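You operate a simulated robot arm through the tools that you are given. There is no shell and no other tool.

You run a simulated robot arm. Do the job below in one go: nothing can be reset, and whatever is moved stays where it is left.

TASK
Empty the little teal-banded sack into the green hopper and split it.
Fine: open its mouth, stand the sack back, run the hopper empty into both trays, lever up again.

Only the result counts: the job must be done as asked and must still hold three seconds after the hand-in. Knocking over, shifting, dropping, spilling or breaking anything else fails it.

THE ROBOT
A 6-joint arm with a three-finger gripper, fixed in place. Base frame: the origin is on the floor under the middle of its stand, x ahead of it, y to its left, z up. Readings come in m, degrees, newtons and seconds.
It reaches about 1.213 m from its shoulder. Its first joint turns from -166.0 to 166.0 degrees. Payload 4.89 kg.
The TCP is the grasp point between the finger pads, 0.03 m short of the fingertips. In the tool frame z runs along the fingers and y along their closing line. The gripper opens to 0.164 m; its body begins 0.125 m behind the TCP.
Orientation is that of the tool frame in the base frame, as [roll, pitch, yaw] about the fixed x, y, z axes, in that order (R = Rz(yaw) Ry(pitch) Rx(roll)). With the fingers straight down and closing along the base's y, the tool's x points along the base's -x, its y along +y and its z along -z.

THE INTERFACE
- The arm moves only by the tool step_arm. Its argument "steps" is a list of rows, each an object (a shift or turn left out is 0, a gripper value left out holds the last) with "xyz": the shift along the tool's x, y, z in m, a list of three; "rotation": the turn, a rotation vector about the tool's x, y, z in degrees, a list of three; "gripper": the opening, from 0 (shut) to 1 (fully open). In form: [{"xyz": [tx, ty, tz], "rotation": [ax, ay, az], "gripper": gripper}, ...]. A call has 1 to 20 rows; each row shifts and turns the commanded pose from where the row before left it, along the tool's axes as they then stand. A row lasts 0.2 s, in which the tool goes at most 0.05 m and 8.6 degrees; a call with a longer step from one row to the next is refused whole, and so is a gripper value outside its range. A pose out of reach is approached as far as the arm can. The call stops where the force on the tool passes 80 N (or 10 N more than at its start, if that is more) or the arm is blocked; 0.2 s more then pass. Each finger travels about 0.108 m/s and halts on what it meets, pressing with about 37 N; the grip force reading is that of the motor and also rises with nothing between the fingers. The clock runs only during rows and for 0.2 s after the last one: add rows that do not move to give the fingers time. It gives the time, the measured TCP pose, the force on the tool (base axes), the opening and the grip force at its end, in the units of the frame above (readings bear some noise), with the torque about the TCP (base axes, N m) and any sound that the robot's microphone picked up.
- Cameras (640 x 400 px; columns grow to the right, rows downward): "scene" is fixed at [0.0481, 0.5007, 1.7418]; the picture's right is [-0.76, -0.65, 0.00], its down [-0.40, 0.47, -0.79] and it looks along [0.51, -0.60, -0.62] (base axes); focal length 314 px, centre (320, 200). "wrist" rides on the gripper at [0.076, -0.002, -0.152] in the tool frame; the picture's right is [0.02, 1.00, 0.00], its down [-0.88, 0.02, -0.47] and it looks along [-0.47, 0.01, 0.88] (tool axes); focal length 247 px, centre (320, 200). There is no depth. A picture from a camera that has moved, and an enlarged one, comes with that camera's place and axes in the base frame and with its lens.
- get_image(camera): a new picture of that camera. It takes no simulated time.
- raise_lower(by): moves the trunk up (or, below 0, down) by that many m; the arm rides with it, the base frame stays. It gives what a move gives, with no picture.
- zoom(camera, box): a new picture of the part [left, top, right, bottom] of that camera's present view, enlarged. It takes no simulated time.
- hand_in(): hands the job in; it is judged then, once.

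Places have to be worked out from the pictures, the camera data and where the tool is seen. Open the gripper and draw the arm clear of the work before you hand the job in, unless the task says otherwise.

The tools are called after "Emit:" as a command line: name --argument value ..., lists and objects as JSON in quotes. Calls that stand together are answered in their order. step_arm: Moves the arm, as the interface text tells. Its arguments: {"type":"object","properties":{"steps":{"type":"array"}},"required":["steps"]} The other tools are called the same way: raise_lower (by) moves the trunk up or down; get_image (camera) takes a picture; zoom (camera, box) takes an enlarged picture of a part of a camera's view; hand_in () hands the job in.

At the start:

```text
time_s: 0.0
position: [0.4884, 0.3558, 1.4318]
ee_rot: [-180.0, 0.0, 180.0]
wrist_force: [0.1, 0.4, 0.0]
ft_torque: [0.02, 0.01, 0.02]
finger_gap: 0.1638
finger_force: 0.2
trunk travel left (down, up): [-0.225, 0.165]
```

scene: 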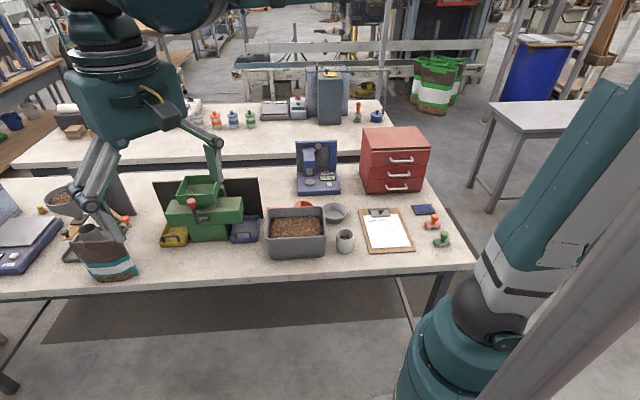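
wrist: 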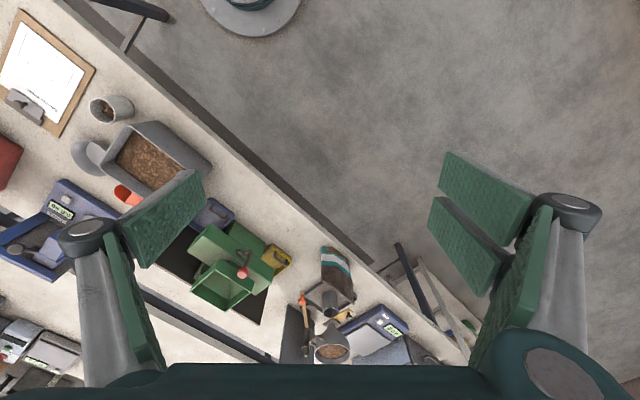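

I start by looking closely at the work area: the green hopper, the sack with the teal band, and the trays.

Emit:
zoom --camera "scene" --box '[140, 160, 300, 260]'

Emit:
zoom --camera "scene" --box '[0, 180, 160, 280]'

Emit:
zoom --camera "wrist" --box '[160, 180, 320, 340]'

Emit:
zoom --camera "wrist" --box '[260, 220, 420, 380]'

```text
4.00 times, centred on (220, 210) of scene
camera zoom: at [0.0481, 0.5007, 1.7418], right [-0.76, -0.65, 0.0], down [-0.4, 0.47, -0.79], along [0.51, -0.6, -0.62], focal length 1257 px, centre (720, 160)
```

zoom: 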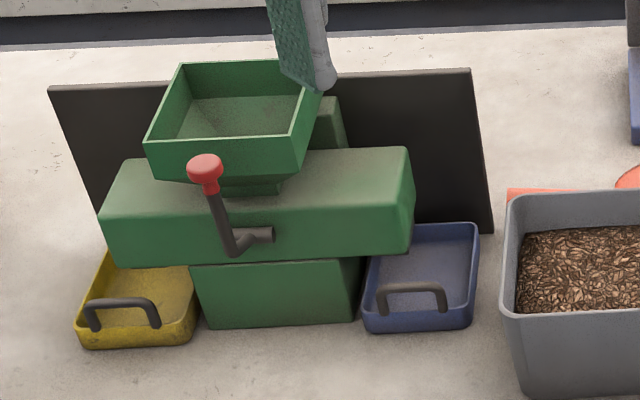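

```text
4.00 times, centred on (80, 230) of scene
camera zoom: at [0.0481, 0.5007, 1.7418], right [-0.76, -0.65, 0.0], down [-0.4, 0.47, -0.79], along [0.51, -0.6, -0.62], focal length 1257 px, centre (1280, 80)
```

zoom: 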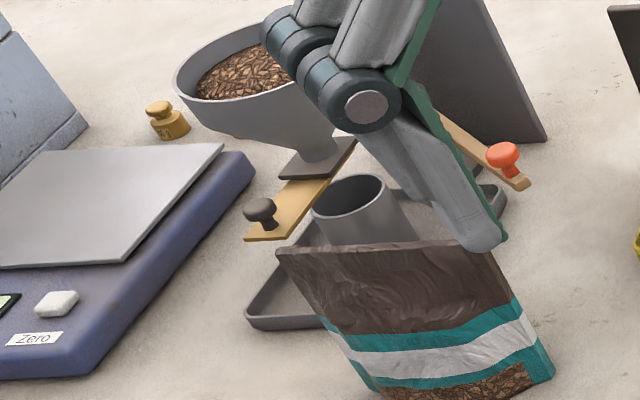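

```text
2.50 times, centred on (240, 260) of wrist
camera zoom: at [0.4129, 0.3544, 1.5829], right [-0.02, 1.0, 0.0], down [0.88, 0.02, 0.47], along [0.47, 0.01, -0.88], focal length 617 px, centre (520, 50)
```

zoom: 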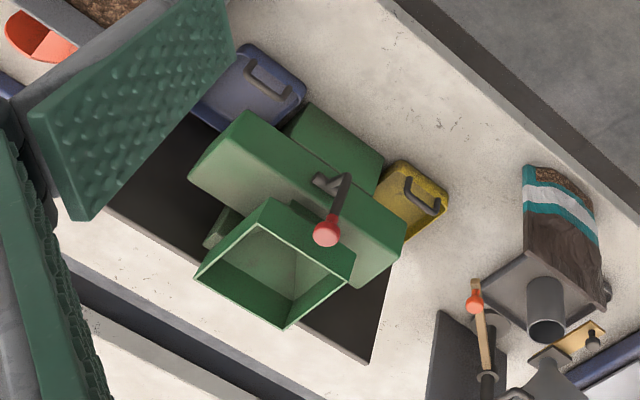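

```text
2.50 times, centred on (340, 300) of wrist
camera zoom: at [0.4129, 0.3544, 1.5829], right [-0.02, 1.0, 0.0], down [0.88, 0.02, 0.47], along [0.47, 0.01, -0.88], focal length 617 px, centre (270, -50)
```

zoom: 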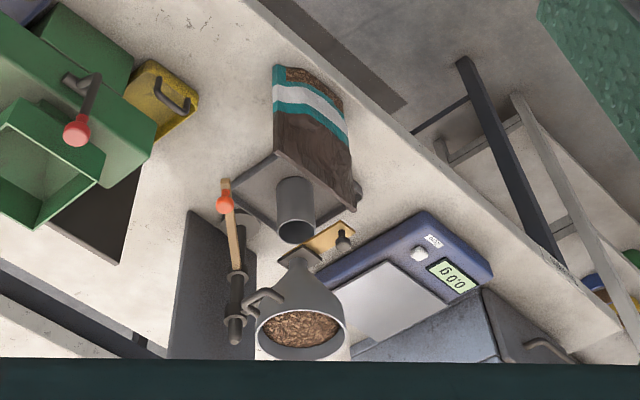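

The red knob triangulates to about (0.91, 0.15, 1.08), the sack is near (0.93, 0.43), and the table top is at about z 0.9. I'm moving the gripper forward, still high up, to look at the sack with the wrist camera.

Emit:
step_arm --steps '[{"xyz": [-0.04, 0.01, 0]}, {"xyz": [-0.04, 0.01, 0]}, {"xyz": [-0.04, 0.01, 0]}, {"xyz": [-0.04, 0.01, 0]}, {"xyz": [-0.04, 0.02, 0]}, {}]'

Emit:
get_image --camera "wrist"

Emit:
get_image --camera "scene"

```text
time_s: 1.4
position: [0.6901, 0.4156, 1.4298]
ee_rot: [-180.0, 0.0, -180.0]
wrist_force: [1.4, 1.4, -1.9]
ft_torque: [-0.14, 0.23, -0.02]
finger_gap: 0.164
finger_force: 0.1
trunk travel left (down, up): [-0.225, 0.165]
```

```text
taken
camera wrist: at [0.615, 0.416, 1.5806], right [-0.02, 1.0, 0.0], down [0.88, 0.02, 0.47], along [0.47, 0.01, -0.88], focal length 247 px, centre (320, 200)
```

wrist: 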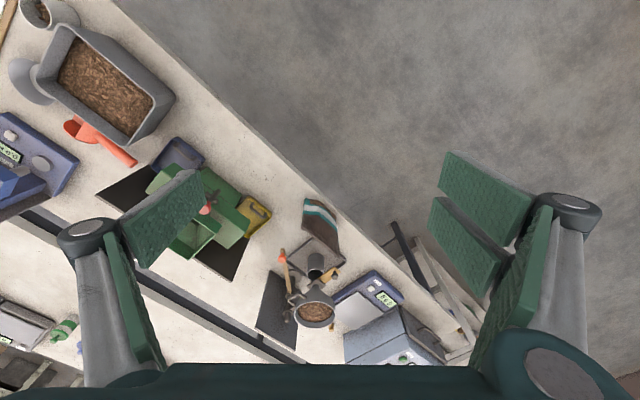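

```text
taken
```

scene: 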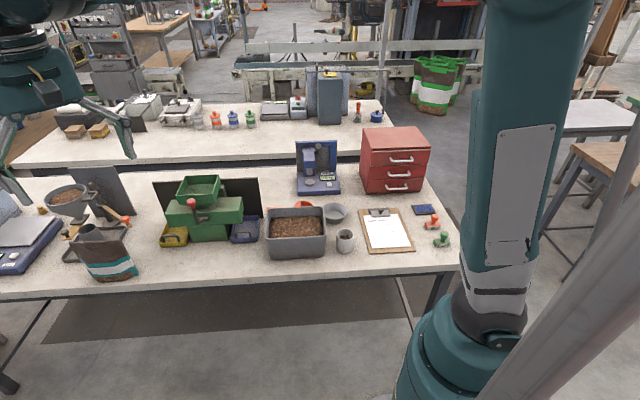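

The scene view of the sack and splitter is now unobstructed, so I'm zooming in on both.

Emit:
zoom --camera "scene" --box '[64, 210, 144, 290]'

Emit:
zoom --camera "scene" --box '[145, 165, 275, 255]'

Emit:
zoom --camera "wrist" --box '[250, 180, 390, 340]'

Emit:
zoom --camera "wrist" --box '[120, 120, 280, 290]'

```text
5.00 times, centred on (104, 250) of scene
camera zoom: at [0.0481, 0.5007, 1.7418], right [-0.76, -0.65, 0.0], down [-0.4, 0.47, -0.79], along [0.51, -0.6, -0.62], focal length 1571 px, centre (1400, -50)
```

zoom: 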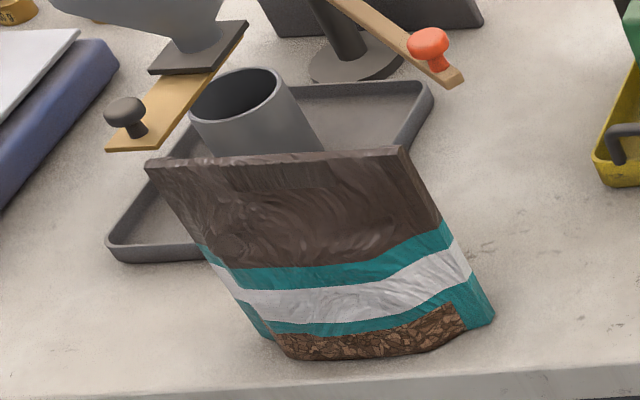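

```text
4.44 times, centred on (210, 210) of scene
camera zoom: at [0.0481, 0.5007, 1.7418], right [-0.76, -0.65, 0.0], down [-0.4, 0.47, -0.79], along [0.51, -0.6, -0.62], focal length 1397 px, centre (809, 156)
```

zoom: 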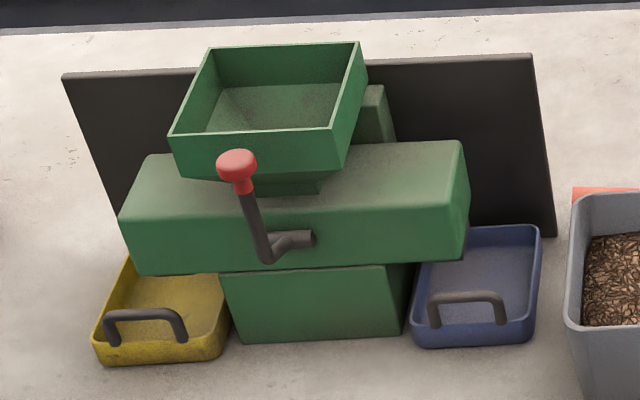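

```text
2.50 times, centred on (320, 260) of wrist
camera zoom: at [0.615, 0.416, 1.5806], right [-0.02, 1.0, 0.0], down [0.88, 0.02, 0.47], along [0.47, 0.01, -0.88], focal length 617 px, centre (320, 50)
```

zoom: 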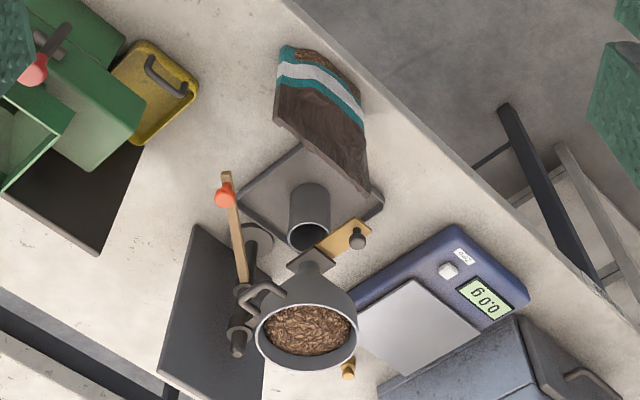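

```text
2.35 times, centred on (200, 205) of wrist
camera zoom: at [0.615, 0.416, 1.5806], right [-0.02, 1.0, 0.0], down [0.88, 0.02, 0.47], along [0.47, 0.01, -0.88], focal length 581 px, centre (602, 188)
```

zoom: 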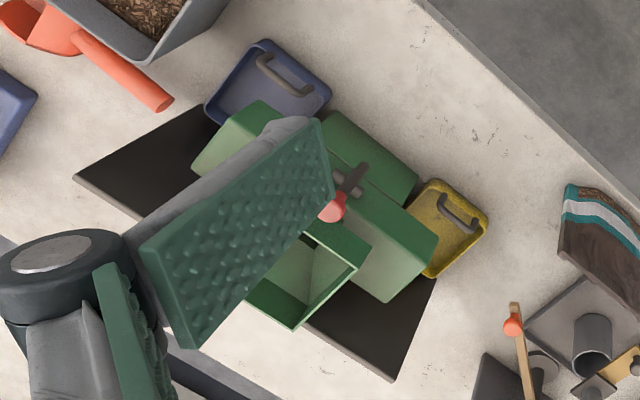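

The mouth edge of the sack seems to run from about (1.00, 0.37, 1.01) to (1.09, 0.48, 1.03), with the table near z 0.84. I need a closer look at the crank and the sack's mouth.

Emit:
zoom --camera "scene" --box '[180, 190, 230, 230]'

Emit:
zoom --camera "scene" --box '[60, 232, 140, 262]'

Emit:
zoom --camera "wrist" --box '[290, 190, 360, 260]'

```text
10.00 times, centred on (205, 210) of scene
camera zoom: at [0.0481, 0.5007, 1.7418], right [-0.76, -0.65, 0.0], down [-0.4, 0.47, -0.79], along [0.51, -0.6, -0.62], focal length 3142 px, centre (1470, 100)
```

zoom: 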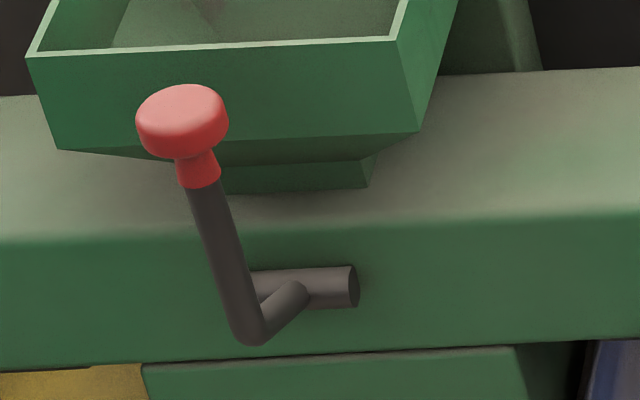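

```text
8.00 times, centred on (100, 247) of scene
camera zoom: at [0.0481, 0.5007, 1.7418], right [-0.76, -0.65, 0.0], down [-0.4, 0.47, -0.79], along [0.51, -0.6, -0.62], focal length 2514 px, centre (2080, -176)
```

zoom: 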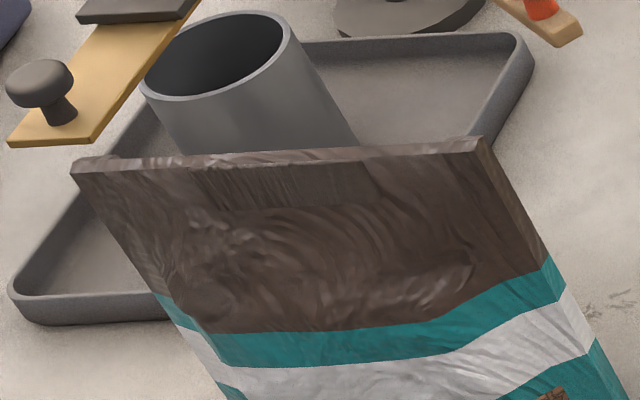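

```text
5.71 times, centred on (325, 225) of wrist
camera zoom: at [0.615, 0.416, 1.5806], right [-0.02, 1.0, 0.0], down [0.88, 0.02, 0.47], along [0.47, 0.01, -0.88], focal length 1411 px, centre (291, 57)
```

zoom: 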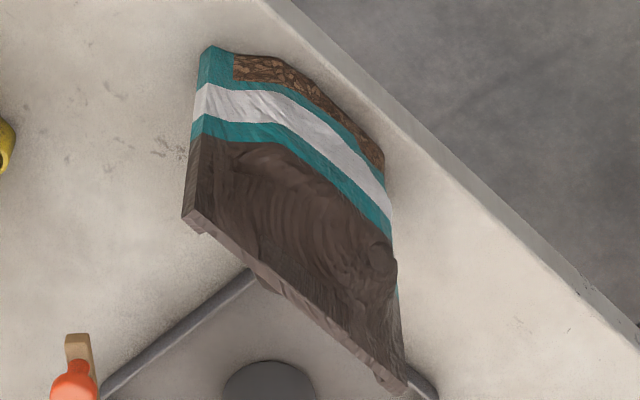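

The lever hangs on a shaft parallel to the splitter's long axis, so it should swing forward and down. The sack is a flat pouch with its mouth closed into a seam. I'm lowering the wrist camera for a close look at the mouth.

Emit:
step_arm --steps '[{"xyz": [-0.028, -0.009, 0.03]}, {"xyz": [-0.028, -0.009, 0.03]}, {"xyz": [-0.028, -0.009, 0.03]}, {"xyz": [-0.028, -0.009, 0.03]}, {"xyz": [-0.028, -0.009, 0.03]}, {"xyz": [-0.028, -0.009, 0.03]}, {}]'

Emit:
get_image --camera "wrist"

Emit:
zoom --camera "wrist" --box '[250, 130, 410, 230]'

```text
time_s: 3.0
position: [0.8588, 0.3606, 1.2499]
ee_rot: [180.0, -0.1, -180.0]
wrist_force: [1.5, 0.0, -1.2]
ft_torque: [-0.03, 0.16, 0.0]
finger_gap: 0.1638
finger_force: 0.1
trunk travel left (down, up): [-0.225, 0.165]
```

```text
taken
camera wrist: at [0.783, 0.3597, 1.4], right [-0.02, 1.0, 0.0], down [0.88, 0.02, 0.47], along [0.47, 0.01, -0.88], focal length 247 px, centre (320, 200)
```

wrist: 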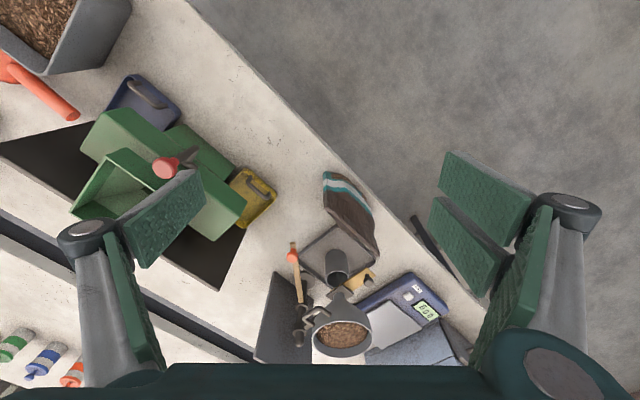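

```text
4.00 times, centred on (330, 180) of wrist
camera zoom: at [0.783, 0.3597, 1.4], right [-0.02, 1.0, 0.0], down [0.88, 0.02, 0.47], along [0.47, 0.01, -0.88], focal length 988 px, centre (280, 280)
```

zoom: 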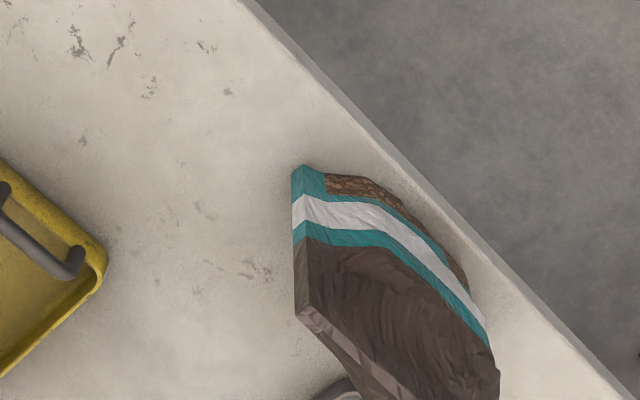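

I'm zooming in on the whole sack and on the splitter from this position so I can triangulate them.

Emit:
zoom --camera "wrist" --box '[300, 160, 400, 270]'

Emit:
zoom --camera "wrist" --box '[60, 80, 280, 260]'

Emit:
get_image --camera "scene"

```text
3.64 times, centred on (350, 215) of wrist
camera zoom: at [0.783, 0.3597, 1.4], right [-0.02, 1.0, 0.0], down [0.88, 0.02, 0.47], along [0.47, 0.01, -0.88], focal length 898 px, centre (211, 146)
```

zoom: 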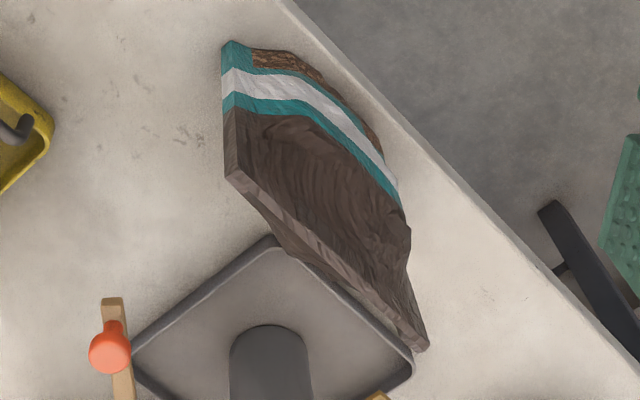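

```text
2.22 times, centred on (170, 170) of wrist
camera zoom: at [0.783, 0.3597, 1.4], right [-0.02, 1.0, 0.0], down [0.88, 0.02, 0.47], along [0.47, 0.01, -0.88], focal length 549 px, centre (653, 267)
```

zoom: 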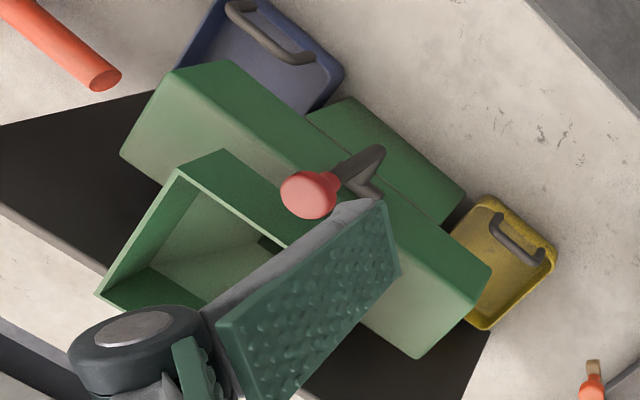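

```text
taken
```

scene: 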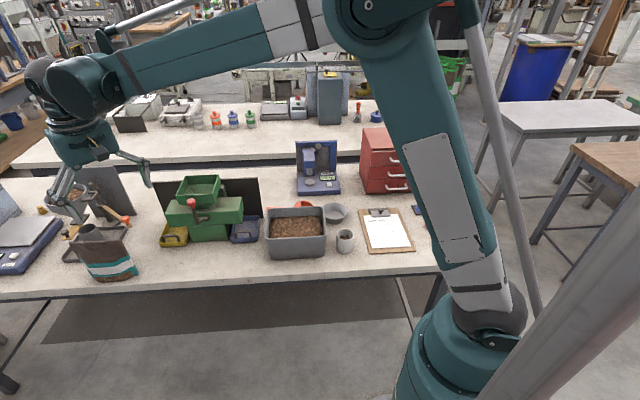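

Combining the views puts the mouth corners at about A (1.012, 0.372) and B (1.12, 0.486), at z near 1.005, with the width along roughly 45°. Now I'm checking the objects behind the sack, the funnel's slide and the cup, so the fingers won't hit them.

Emit:
zoom --camera "wrist" --box '[260, 220, 420, 360]'

Emit:
zoom --camera "scene" --box '[40, 195, 140, 295]'

```text
2.86 times, centred on (340, 290) of wrist
camera zoom: at [0.783, 0.3597, 1.4], right [-0.02, 1.0, 0.0], down [0.88, 0.02, 0.47], along [0.47, 0.01, -0.88], focal length 706 px, centre (263, -57)
```

zoom: 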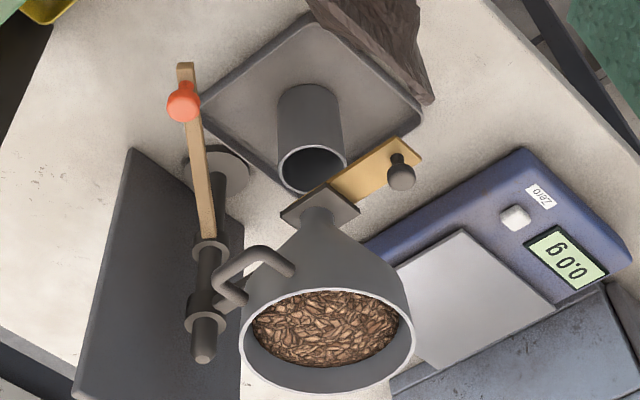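

```text
4.00 times, centred on (90, 245) of scene
camera zoom: at [0.0481, 0.5007, 1.7418], right [-0.76, -0.65, 0.0], down [-0.4, 0.47, -0.79], along [0.51, -0.6, -0.62], focal length 1257 px, centre (1240, 20)
```

zoom: 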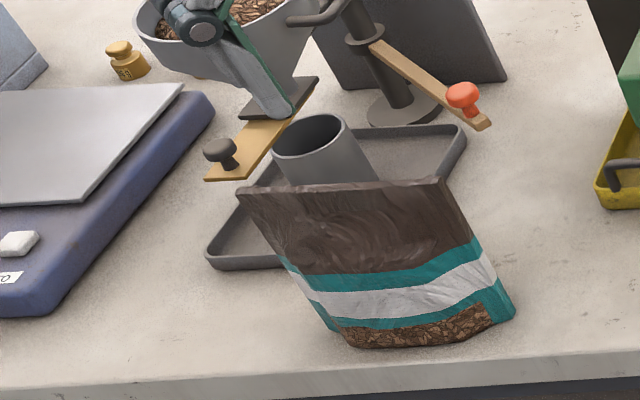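

The table is turned 45°. Using L=(x+y)/√2 and B=(x−y)/√2: the front edge is at B≈0.395, the sack centre at L≈1.057, B≈0.45 and about 0.157 wide, the hopper centre at L≈0.75, B≈0.637 with its rim at z≈1.084, and the knob at L≈0.75, B≈0.53. I'll move out over the floor in front of the table and start turning the gripper to face the sack horizontally.

Emit:
step_arm --steps '[{"xyz": [0, 0.04, 0]}, {"xyz": [0, 0.04, 0]}, {"xyz": [0, 0.04, 0]}, {"xyz": [0, 0.04, 0]}, {"xyz": [0.01, 0.04, 0]}, {"rotation": [0, 0, -8.5]}, {"rotation": [0, 0, -8.5]}, {"rotation": [0, 0, -8.5]}, {"rotation": [0, 0, -8.5]}, {"rotation": [0, 0, -8.5]}, {"rotation": [0, 0, -8.5]}, {"rotation": [0, 0, -8.5]}, {"rotation": [0, 0, -8.5]}, {}]'

Emit:
get_image --camera "scene"

```text
time_s: 6.0
position: [0.8468, 0.5623, 1.2518]
ee_rot: [179.9, 0.1, -111.9]
wrist_force: [0.0, 0.5, 0.3]
ft_torque: [-0.02, -0.06, 0.02]
finger_gap: 0.1642
finger_force: 0.0
trunk travel left (down, up): [-0.225, 0.165]
```

```text
taken
```

scene: 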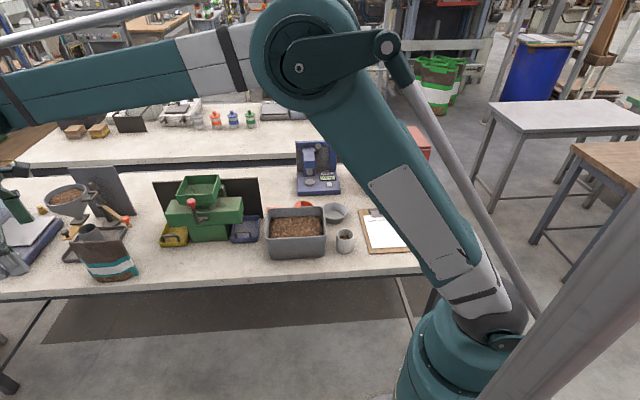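

The yaw turn is working. I'm finishing it and then pitching the gripper up to horizontal, facing the sack from in front of the table.

Emit:
step_arm --steps '[{"rotation": [0, 0, -8.4]}, {"rotation": [0, 0, -8.4]}, {"rotation": [0, 0, -8.4]}, {"rotation": [0, 0, -8.4]}, {"rotation": [0, 0, -8.4]}, {"rotation": [0, 0, -8.4]}, {"rotation": [0, 0, -8.4]}, {"rotation": [0, 0, -8.1]}, {"rotation": [0, 8.5, 0]}, {"rotation": [0, 8.5, 0]}, {"rotation": [0, 8.5, 0]}, {"rotation": [0, 8.5, 0]}, {}]'

Emit:
get_image --camera "wrist"

Emit:
get_image --camera "scene"

```text
time_s: 8.8
position: [0.8467, 0.5625, 1.2528]
ee_rot: [180.0, -34.1, -45.0]
wrist_force: [-0.1, 1.4, -0.1]
ft_torque: [-0.12, -0.08, -0.03]
finger_gap: 0.1642
finger_force: 0.0
trunk travel left (down, up): [-0.225, 0.165]
```

```text
taken
camera wrist: at [0.8327, 0.5801, 1.4197], right [-0.69, -0.72, 0.01], down [-0.72, 0.69, -0.1], along [0.07, -0.08, -0.99], focal length 247 px, centre (320, 200)
```

wrist: 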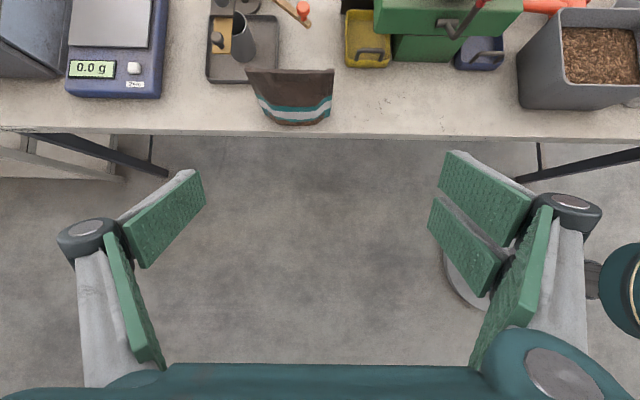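

```text
taken
```

scene: 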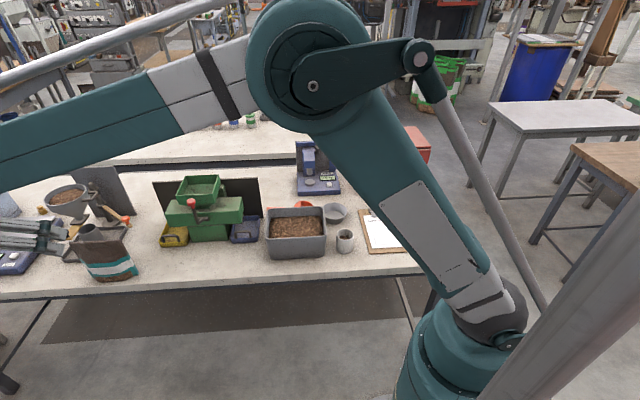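

The wrist view is now square with the table. I'm zooming in on the sack and its surroundings to measure its width and centre exactly.

Emit:
zoom --camera "wrist" --box '[230, 50, 350, 140]'

Emit:
zoom --camera "wrist" --box '[340, 0, 520, 90]'

```text
4.44 times, centred on (290, 95) of wrist
camera zoom: at [0.8327, 0.5801, 1.4197], right [-0.69, -0.72, 0.01], down [-0.72, 0.69, -0.1], along [0.07, -0.08, -0.99], focal length 1098 px, centre (453, 667)
```

zoom: 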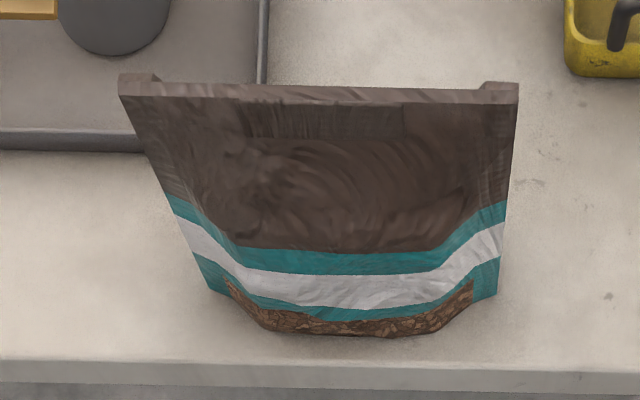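

```text
3.56 times, centred on (430, 45) of wrist
camera zoom: at [0.8327, 0.5801, 1.4197], right [-0.69, -0.72, 0.01], down [-0.72, 0.69, -0.1], along [0.07, -0.08, -0.99], focal length 878 px, centre (-71, 751)
```

zoom: 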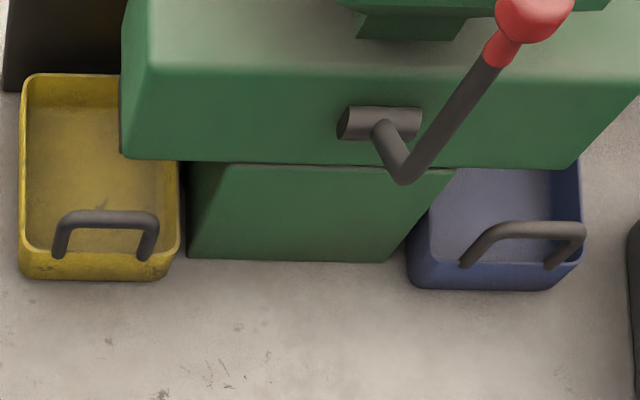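

The sack is parallel to the table edge (45°), about 0.157–0.16 wide, and centred at L≈1.055. I'll finish pitching to horizontal while staying away from the sack, then look again.

Emit:
step_arm --steps '[{"rotation": [0, 8.5, 0]}, {"rotation": [0, 8.5, 0]}, {"rotation": [0, 8.5, 0]}, {"rotation": [0, 8.5, 0]}, {"rotation": [0, 8.5, 0]}, {"rotation": [0, 8.5, 0]}, {"rotation": [0, 4.9, 0]}, {"xyz": [-0.03, -0.01, 0]}, {"xyz": [-0.04, -0.01, 0]}, {"xyz": [-0.04, -0.01, 0]}, {"xyz": [-0.04, -0.01, 0]}, {"xyz": [-0.04, -0.01, 0]}, {"xyz": [0, -0.0086, 0]}, {}]'

Emit:
get_image --camera "wrist"

Emit:
get_image --camera "scene"

```text
time_s: 11.8
position: [0.8867, 0.6038, 1.059]
ee_rot: [172.3, -89.9, -37.3]
wrist_force: [0.6, 0.9, -1.7]
ft_torque: [-0.09, -0.03, -0.09]
finger_gap: 0.1639
finger_force: 0.0
trunk travel left (down, up): [-0.225, 0.165]
```

```text
taken
camera wrist: at [0.7811, 0.7136, 1.1354], right [-0.71, -0.71, 0.02], down [-0.35, 0.32, -0.88], along [0.61, -0.63, -0.47], focal length 247 px, centre (320, 200)
```

wrist: 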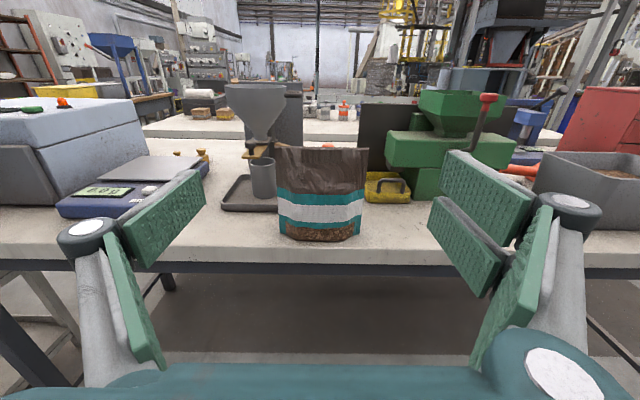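

```text
taken
```

scene: 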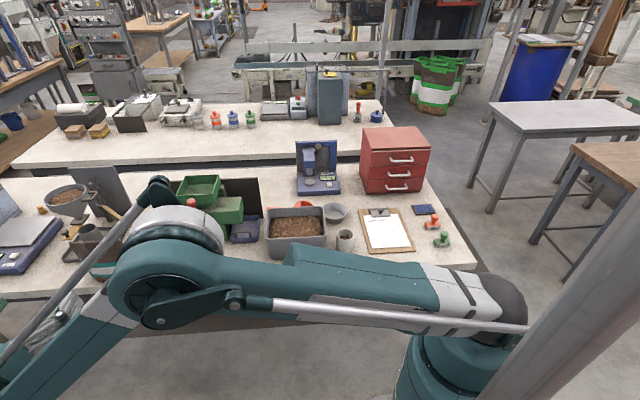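

The gripper is now horizontal and facing the sack, and the elbow sits over the floor in front of the table. I'm zooming in to measure the sack's front and mouth.

Emit:
zoom --camera "wrist" --box '[250, 130, 400, 250]'

Emit:
zoom --camera "wrist" --box '[350, 70, 560, 220]'

Emit:
zoom --camera "scene" --box '[60, 160, 260, 300]'

```text
3.33 times, centred on (325, 190) of wrist
camera zoom: at [0.7811, 0.7136, 1.1354], right [-0.71, -0.71, 0.02], down [-0.35, 0.32, -0.88], along [0.61, -0.63, -0.47], focal length 823 px, centre (303, 233)
```

zoom: 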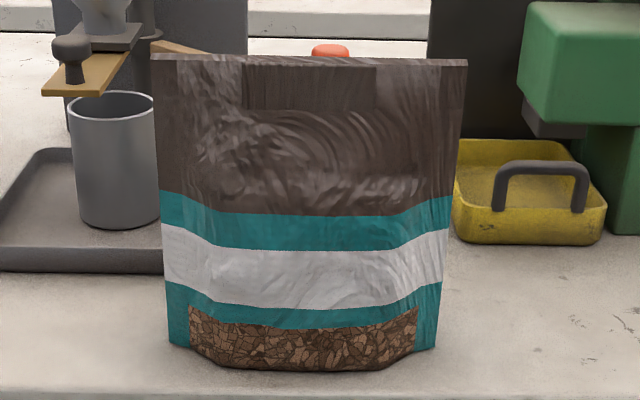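

```text
2.67 times, centred on (455, 145) of wrist
camera zoom: at [0.7811, 0.7136, 1.1354], right [-0.71, -0.71, 0.02], down [-0.35, 0.32, -0.88], along [0.61, -0.63, -0.47], focal length 659 px, centre (-40, 347)
```

zoom: 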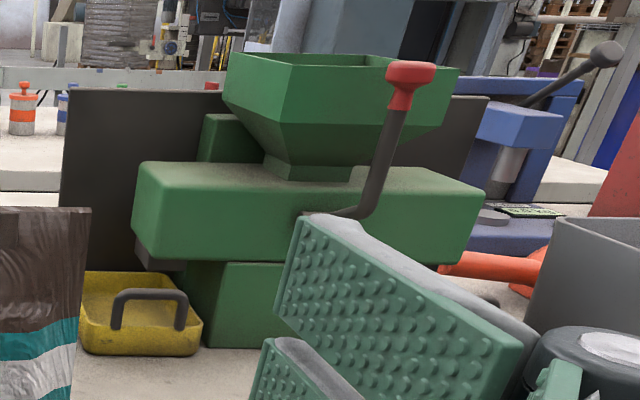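

```text
2.86 times, centred on (160, 230) of scene
camera zoom: at [0.0481, 0.5007, 1.7418], right [-0.76, -0.65, 0.0], down [-0.4, 0.47, -0.79], along [0.51, -0.6, -0.62], focal length 898 px, centre (777, 114)
```

zoom: 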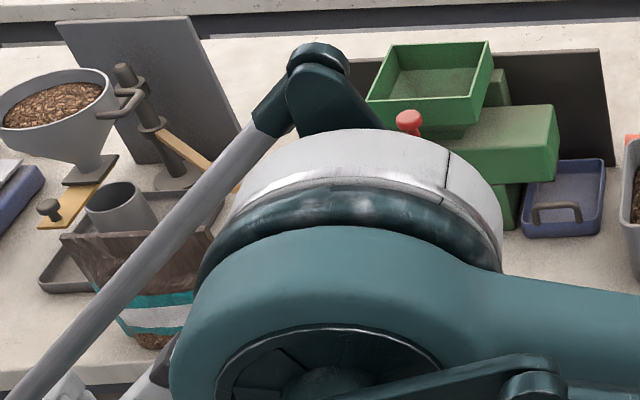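

From the front the sack centre comes out at L≈1.051, vertical and square to the gripper, about 0.16 wide. I'll drop to grasp height and move to a few centimetres in front of it, then check the finger clearances.

Emit:
step_arm --steps '[{"xyz": [-0.035, 0.001, 0]}, {"xyz": [-0.035, 0.001, 0]}, {"xyz": [-0.034, 0.001, 0]}, {"xyz": [0, 0, 0.04]}, {"xyz": [0, 0, 0.04]}, {"xyz": [0, 0, 0.04]}, {"xyz": [0, 0, 0.03]}, {}]'

Emit:
get_image --camera "wrist"

Emit:
get_image --camera "scene"

```text
time_s: 13.6
position: [0.9921, 0.495, 0.9567]
ee_rot: [-179.1, -89.8, -46.0]
wrist_force: [-0.8, -0.6, -0.5]
ft_torque: [0.0, 0.01, 0.01]
finger_gap: 0.1642
finger_force: 0.1
trunk travel left (down, up): [-0.225, 0.165]
```

```text
taken
camera wrist: at [0.8854, 0.6049, 1.0321], right [-0.71, -0.71, 0.02], down [-0.35, 0.32, -0.88], along [0.61, -0.63, -0.47], focal length 247 px, centre (320, 200)
```

wrist: 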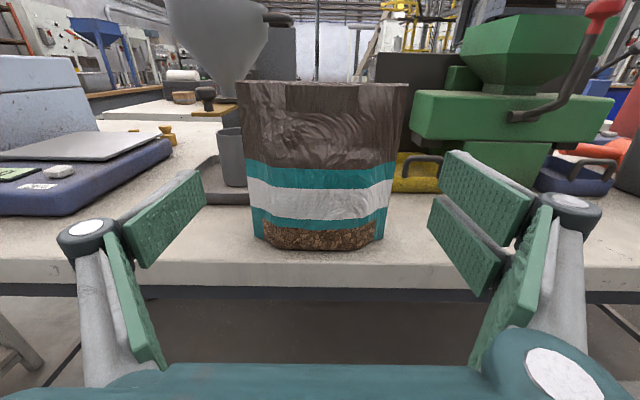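

```text
taken
```

scene: 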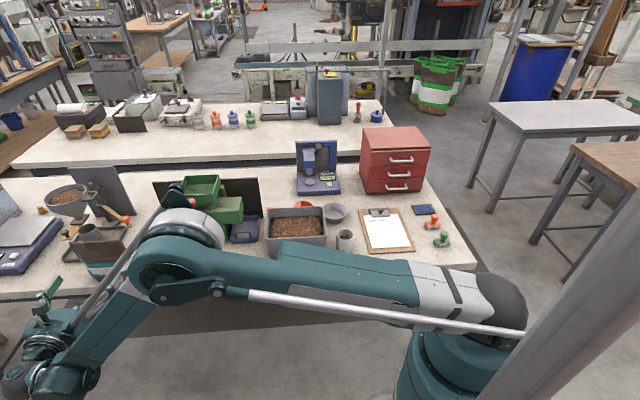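

The TCP is at L≈1.0515, B≈0.35 and the sack's centre is at about 1.051, so the alignment is within 1 mm. I'm creeping forward to check that the fingertips pass on either side.

Emit:
step_arm --steps '[{"xyz": [0, 0.001, 0.02]}, {"xyz": [0, 0, 0.02]}, {}]'

Emit:
get_image --camera "wrist"

```text
time_s: 14.4
position: [1.02, 0.4667, 0.958]
ee_rot: [-179.4, -90.0, -45.6]
wrist_force: [0.1, 0.2, -0.3]
ft_torque: [0.02, 0.01, 0.03]
finger_gap: 0.1639
finger_force: 0.0
trunk travel left (down, up): [-0.225, 0.165]
```

```text
taken
camera wrist: at [0.9136, 0.5766, 1.0328], right [-0.71, -0.71, 0.02], down [-0.35, 0.32, -0.88], along [0.61, -0.63, -0.47], focal length 247 px, centre (320, 200)
```

wrist: 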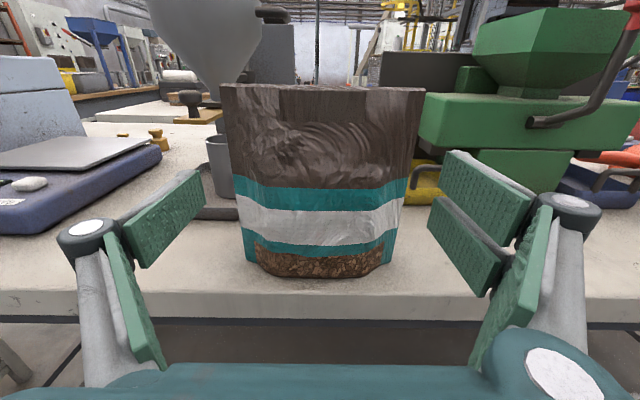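

The fingertips are about 2 cm in front of the sack, with roughly even gaps on both sides. Advancing 2 cm more.

Emit:
step_arm --steps '[{"xyz": [0, 0, 0.02]}, {}]'

Emit:
get_image --camera "wrist"

```text
time_s: 15.0
position: [1.0312, 0.4518, 0.9585]
ee_rot: [-179.0, -90.0, -46.0]
wrist_force: [0.7, -0.1, -0.4]
ft_torque: [0.0, 0.01, -0.02]
finger_gap: 0.164
finger_force: 0.0
trunk travel left (down, up): [-0.225, 0.165]
```

```text
taken
camera wrist: at [0.9268, 0.561, 1.0331], right [-0.71, -0.71, 0.02], down [-0.35, 0.32, -0.88], along [0.61, -0.63, -0.47], focal length 247 px, centre (320, 200)
```

wrist: 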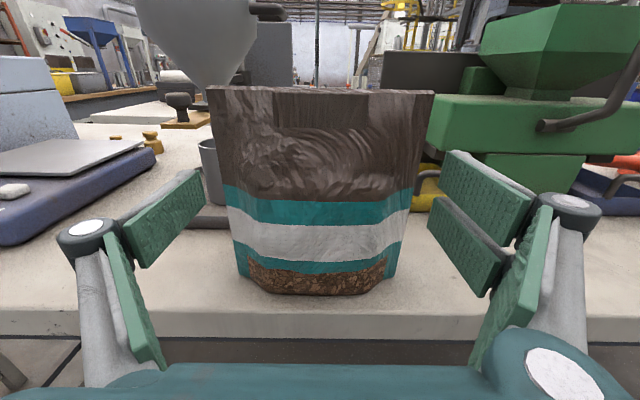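

The tips are now level with the sack's front face and there is more than 1 cm free on each side. I'm shifting about 3 mm to centre, going in until the TCP reaches the sack's mid-plane, and checking before closing.

Emit:
step_arm --steps '[{"xyz": [0, -0.002, 0.015]}, {"xyz": [0, -0.001, 0.015]}, {"xyz": [0, 0, 0.012]}, {}]'

Emit:
get_image --camera "wrist"

Emit:
get_image --camera "scene"

```text
time_s: 16.0
position: [1.0653, 0.4239, 0.9569]
ee_rot: [179.6, -89.9, -44.7]
wrist_force: [0.1, 0.0, 0.5]
ft_torque: [-0.04, 0.0, -0.01]
finger_gap: 0.1642
finger_force: 0.1
trunk travel left (down, up): [-0.225, 0.165]
```

```text
taken
camera wrist: at [0.9592, 0.5336, 1.0317], right [-0.71, -0.71, 0.02], down [-0.35, 0.32, -0.88], along [0.61, -0.63, -0.47], focal length 247 px, centre (320, 200)
```

wrist: 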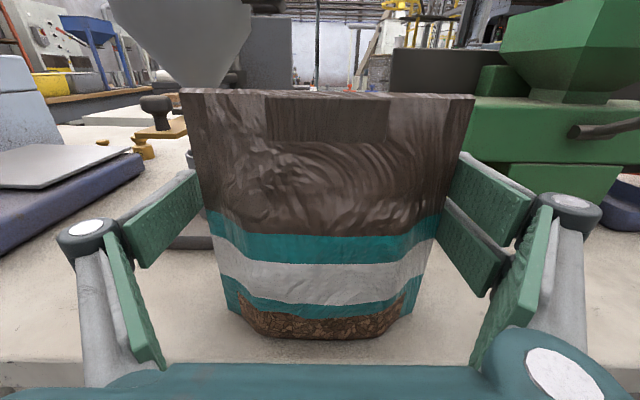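

```text
taken
```

scene: 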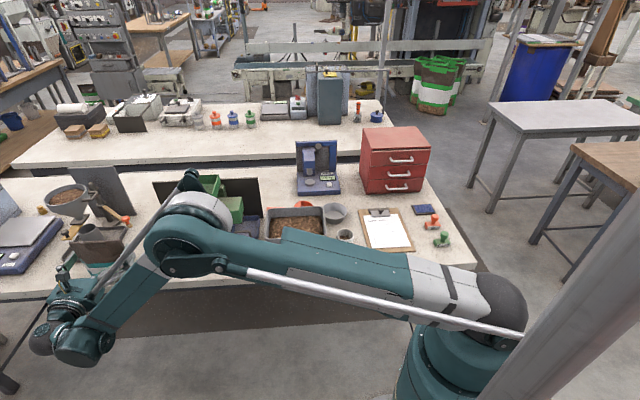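

The sack is between the fingers with no contact, offset about 4 mm in the view. I'm recentring slightly and then closing gently in stages while watching the mouth.

Emit:
step_arm --steps '[{"xyz": [0, 0.003, 0]}, {"gripper": 0.95}, {"gripper": 0.9}, {}, {}]'

Emit:
get_image --camera "wrist"

```text
time_s: 17.2
position: [1.0631, 0.4218, 0.9563]
ee_rot: [179.8, -89.9, -44.9]
wrist_force: [-1.6, 0.4, -0.3]
ft_torque: [-0.01, 0.01, -0.02]
finger_gap: 0.1537
finger_force: 36.9
trunk travel left (down, up): [-0.225, 0.165]
```

```text
taken
camera wrist: at [0.9569, 0.5318, 1.0316], right [-0.71, -0.71, 0.02], down [-0.35, 0.32, -0.88], along [0.61, -0.63, -0.47], focal length 247 px, centre (320, 200)
```

wrist: 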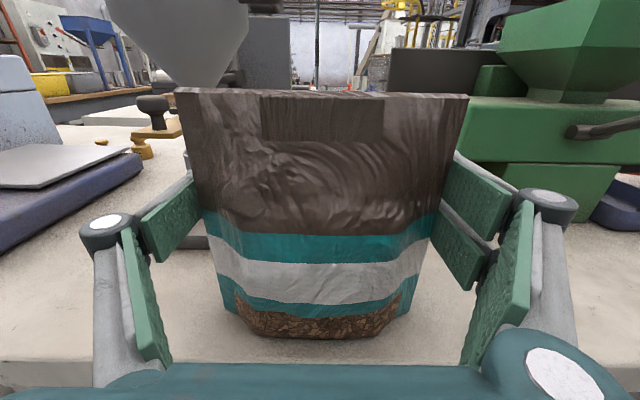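

The fingers have stopped on the sack at 0.154 m with 37 N. I'm zooming in to see whether the mouth has opened.

Emit:
zoom --camera "wrist" --box '[160, 60, 490, 260]'

Emit:
zoom --camera "scene" --box '[50, 205, 150, 285]'

```text
1.94 times, centred on (325, 160) of wrist
camera zoom: at [0.9569, 0.5318, 1.0316], right [-0.71, -0.71, 0.02], down [-0.35, 0.32, -0.88], along [0.61, -0.63, -0.47], focal length 479 px, centre (310, 278)
```

zoom: 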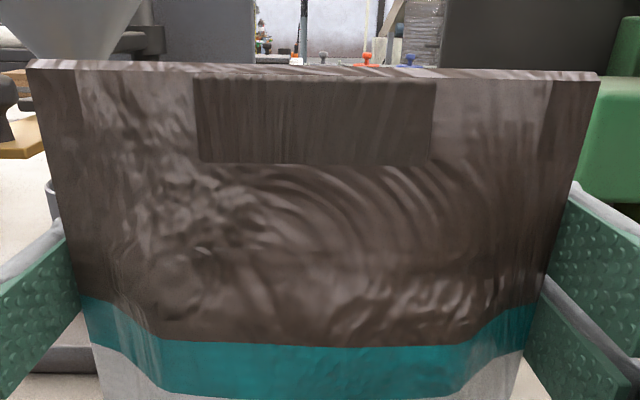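

```text
5.00 times, centred on (100, 245) of scene
camera zoom: at [0.0481, 0.5007, 1.7418], right [-0.76, -0.65, 0.0], down [-0.4, 0.47, -0.79], along [0.51, -0.6, -0.62], focal length 1571 px, centre (1420, -25)
```

zoom: 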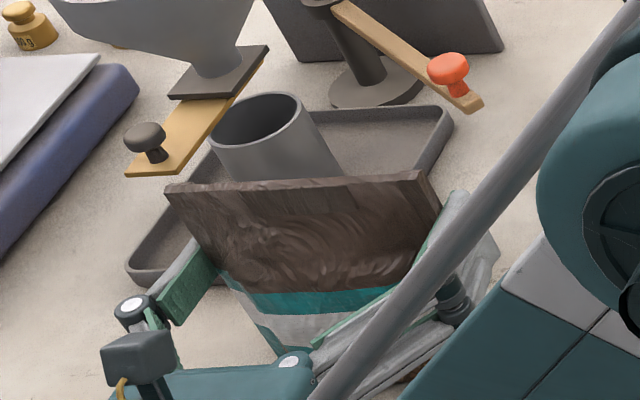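

Nothing obvious has changed at the mouth while I squeeze here. I'm reopening and taking the same zoom for a direct comparison.

Emit:
step_arm --steps '[{"gripper": 1.0}, {}, {}]'

Emit:
zoom --camera "wrist" --box '[160, 60, 490, 260]'

Emit:
zoom --camera "scene" --box '[50, 205, 150, 285]'

```text
time_s: 18.0
position: [1.0636, 0.4223, 0.9562]
ee_rot: [-179.5, -89.9, -45.6]
wrist_force: [0.9, -0.1, 0.2]
ft_torque: [0.0, 0.02, 0.03]
finger_gap: 0.1641
finger_force: 0.0
trunk travel left (down, up): [-0.225, 0.165]
```

```text
1.94 times, centred on (325, 160) of wrist
camera zoom: at [0.9569, 0.5318, 1.0317], right [-0.71, -0.71, 0.02], down [-0.35, 0.32, -0.88], along [0.61, -0.63, -0.47], focal length 479 px, centre (310, 278)
```

zoom: 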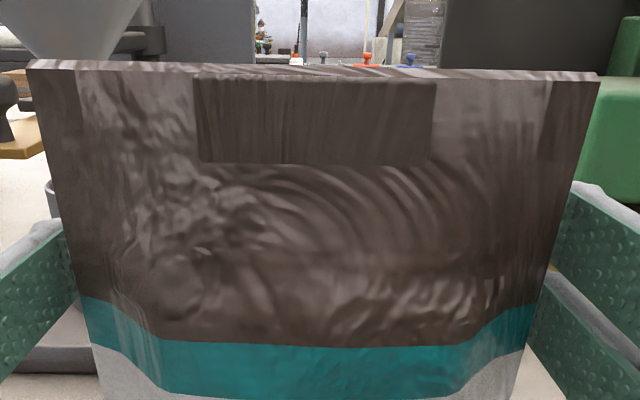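

```text
5.00 times, centred on (100, 245) of scene
camera zoom: at [0.0481, 0.5007, 1.7418], right [-0.76, -0.65, 0.0], down [-0.4, 0.47, -0.79], along [0.51, -0.6, -0.62], focal length 1571 px, centre (1420, -25)
```

zoom: 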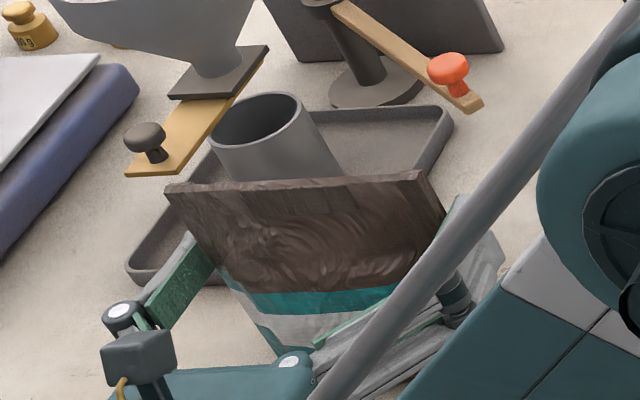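

The two views are identical, so the sack is stiff in width and squeezing here doesn't open it. There is a distinct rectangular patch at the top centre of the front, so I'm looking at it much closer.

Emit:
zoom --camera "wrist" --box '[240, 80, 400, 160]'

Emit:
zoom --camera "wrist" --box '[160, 75, 280, 155]'

Emit:
zoom --camera "wrist" --box '[380, 75, 500, 155]'

Emit:
zoom --camera "scene" --box '[78, 235, 142, 255]'

```text
4.00 times, centred on (320, 120) of wrist
camera zoom: at [0.9569, 0.5318, 1.0317], right [-0.71, -0.71, 0.02], down [-0.35, 0.32, -0.88], along [0.61, -0.63, -0.47], focal length 988 px, centre (320, 520)
```

zoom: 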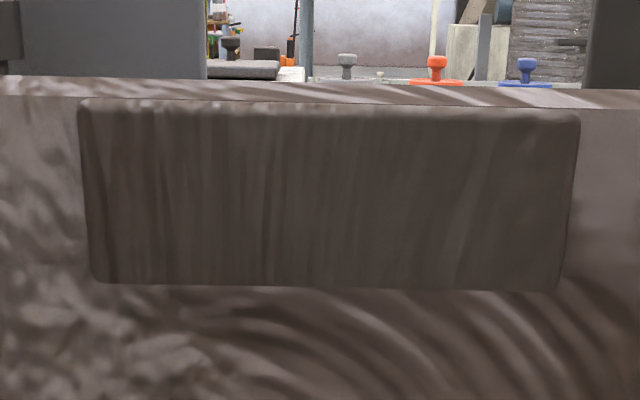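

```text
5.00 times, centred on (220, 115) of wrist
camera zoom: at [0.9569, 0.5318, 1.0317], right [-0.71, -0.71, 0.02], down [-0.35, 0.32, -0.88], along [0.61, -0.63, -0.47], focal length 1235 px, centre (820, 625)
```

zoom: 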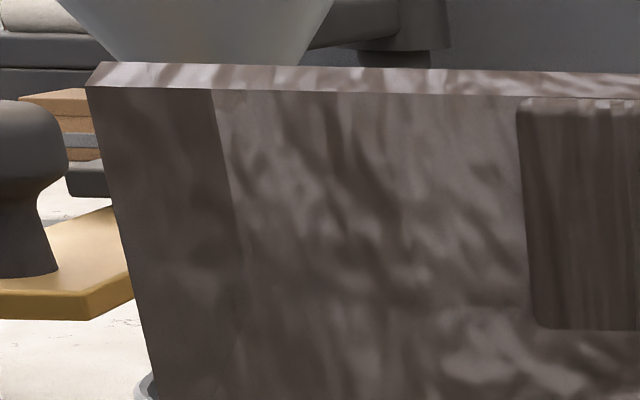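

```text
5.00 times, centred on (440, 115) of wrist
camera zoom: at [0.9569, 0.5318, 1.0317], right [-0.71, -0.71, 0.02], down [-0.35, 0.32, -0.88], along [0.61, -0.63, -0.47], focal length 1235 px, centre (-280, 625)
```

zoom: 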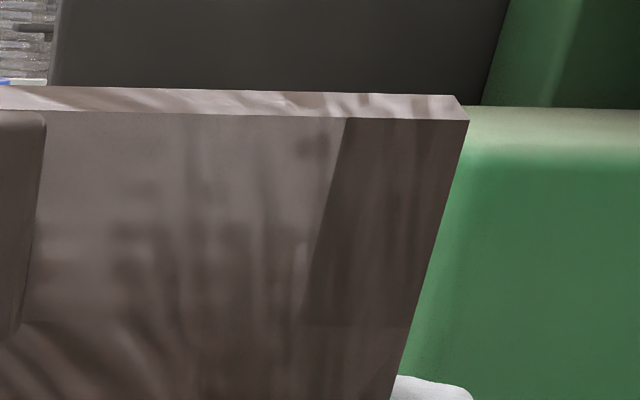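

```text
10.00 times, centred on (110, 245) of scene
camera zoom: at [0.0481, 0.5007, 1.7418], right [-0.76, -0.65, 0.0], down [-0.4, 0.47, -0.79], along [0.51, -0.6, -0.62], focal length 3142 px, centre (2420, -250)
```

zoom: 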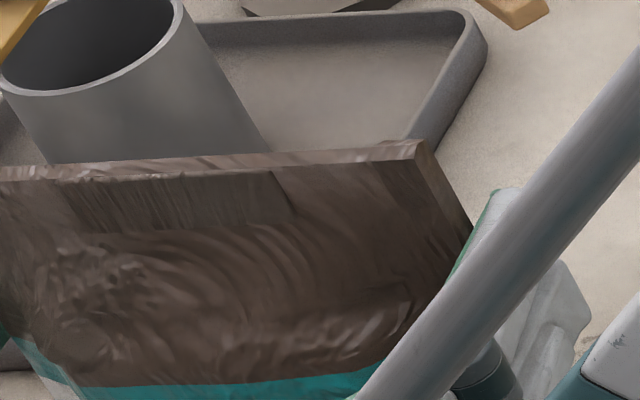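

There's a raised rounded tab, about 8 × 3 cm, at the top centre of the front lip. I need to see the mouth from straight above and from behind, so I'm backing out along the approach line, rising, and pitching down for a top view.

Emit:
step_arm --steps '[{"xyz": [0, 0, -0.03]}, {"xyz": [0, 0, -0.04]}, {"xyz": [0, 0, -0.05]}, {"xyz": [0.04, 0, -0.02]}, {"xyz": [0.045, 0, 0]}, {"xyz": [0.045, 0, 0]}, {"xyz": [0.045, 0, 0]}, {"rotation": [0, -8.5, 0]}, {"rotation": [0, -8.5, 0]}, {"rotation": [0, -8.5, 0]}, {"rotation": [0, -8.5, 0]}, {"rotation": [0, -8.5, 0]}, {"rotation": [0, -8.5, 0]}, {"rotation": [0, -5, 0]}, {}]'

Emit:
get_image --camera "wrist"

```text
time_s: 21.2
position: [0.9653, 0.5214, 1.1319]
ee_rot: [-179.9, -33.8, -45.2]
wrist_force: [0.4, -0.6, -1.0]
ft_torque: [0.07, 0.04, 0.0]
finger_gap: 0.1638
finger_force: 0.1
trunk travel left (down, up): [-0.225, 0.165]
```

```text
taken
camera wrist: at [0.9516, 0.5375, 1.3004], right [-0.7, -0.72, 0.01], down [-0.72, 0.69, -0.1], along [0.06, -0.08, -1.0], focal length 247 px, centre (320, 200)
```

wrist: 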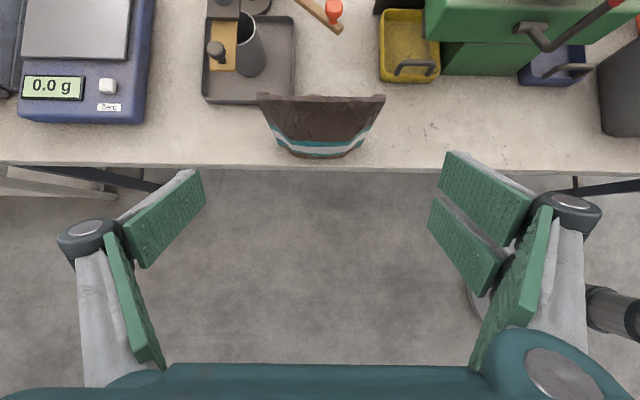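

Sliding forward so that the camera is right over the mouth, with the fingers staying well above it.

Emit:
step_arm --steps '[{"xyz": [0.0322, 0, 0.0216]}, {"xyz": [0.0322, 0, 0.0216]}, {"xyz": [0.0322, 0, 0.0216]}, {"xyz": [0.0322, 0, 0.0216]}, {}]'

Emit:
get_image --camera "wrist"

Emit:
zoom --camera "wrist" --box '[240, 160, 410, 250]'

```text
time_s: 22.4
position: [1.0766, 0.4089, 1.1303]
ee_rot: [-180.0, -34.0, -45.1]
wrist_force: [0.6, -1.5, -0.4]
ft_torque: [0.11, 0.05, 0.01]
finger_gap: 0.1638
finger_force: 0.0
trunk travel left (down, up): [-0.225, 0.165]
```

```text
taken
camera wrist: at [1.0625, 0.4257, 1.2984], right [-0.7, -0.72, 0.01], down [-0.72, 0.69, -0.1], along [0.06, -0.08, -1.0], focal length 247 px, centre (320, 200)
```

wrist: 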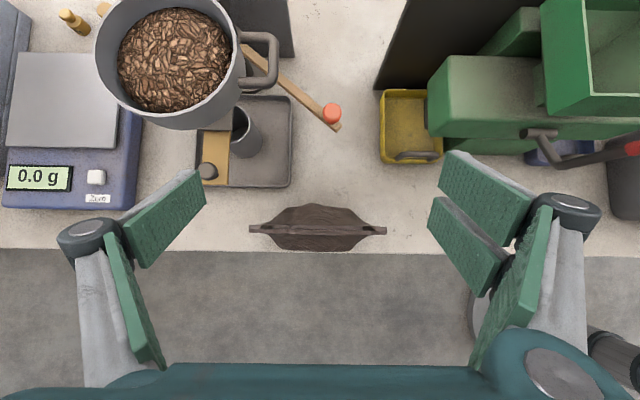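

```text
3.76 times, centred on (325, 205) of wrist
camera zoom: at [1.0625, 0.4257, 1.2984], right [-0.7, -0.72, 0.01], down [-0.72, 0.69, -0.1], along [0.06, -0.08, -1.0], focal length 930 px, centre (301, 181)
```

zoom: 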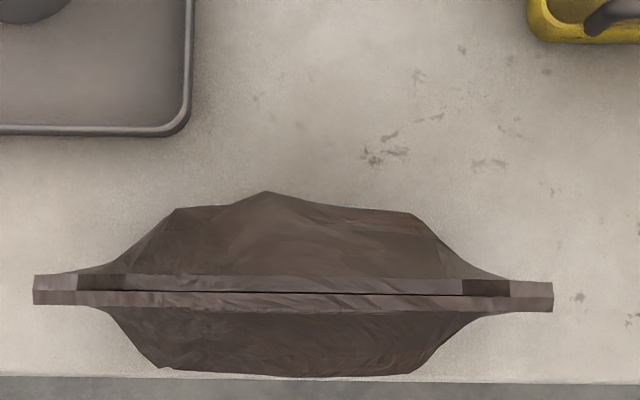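

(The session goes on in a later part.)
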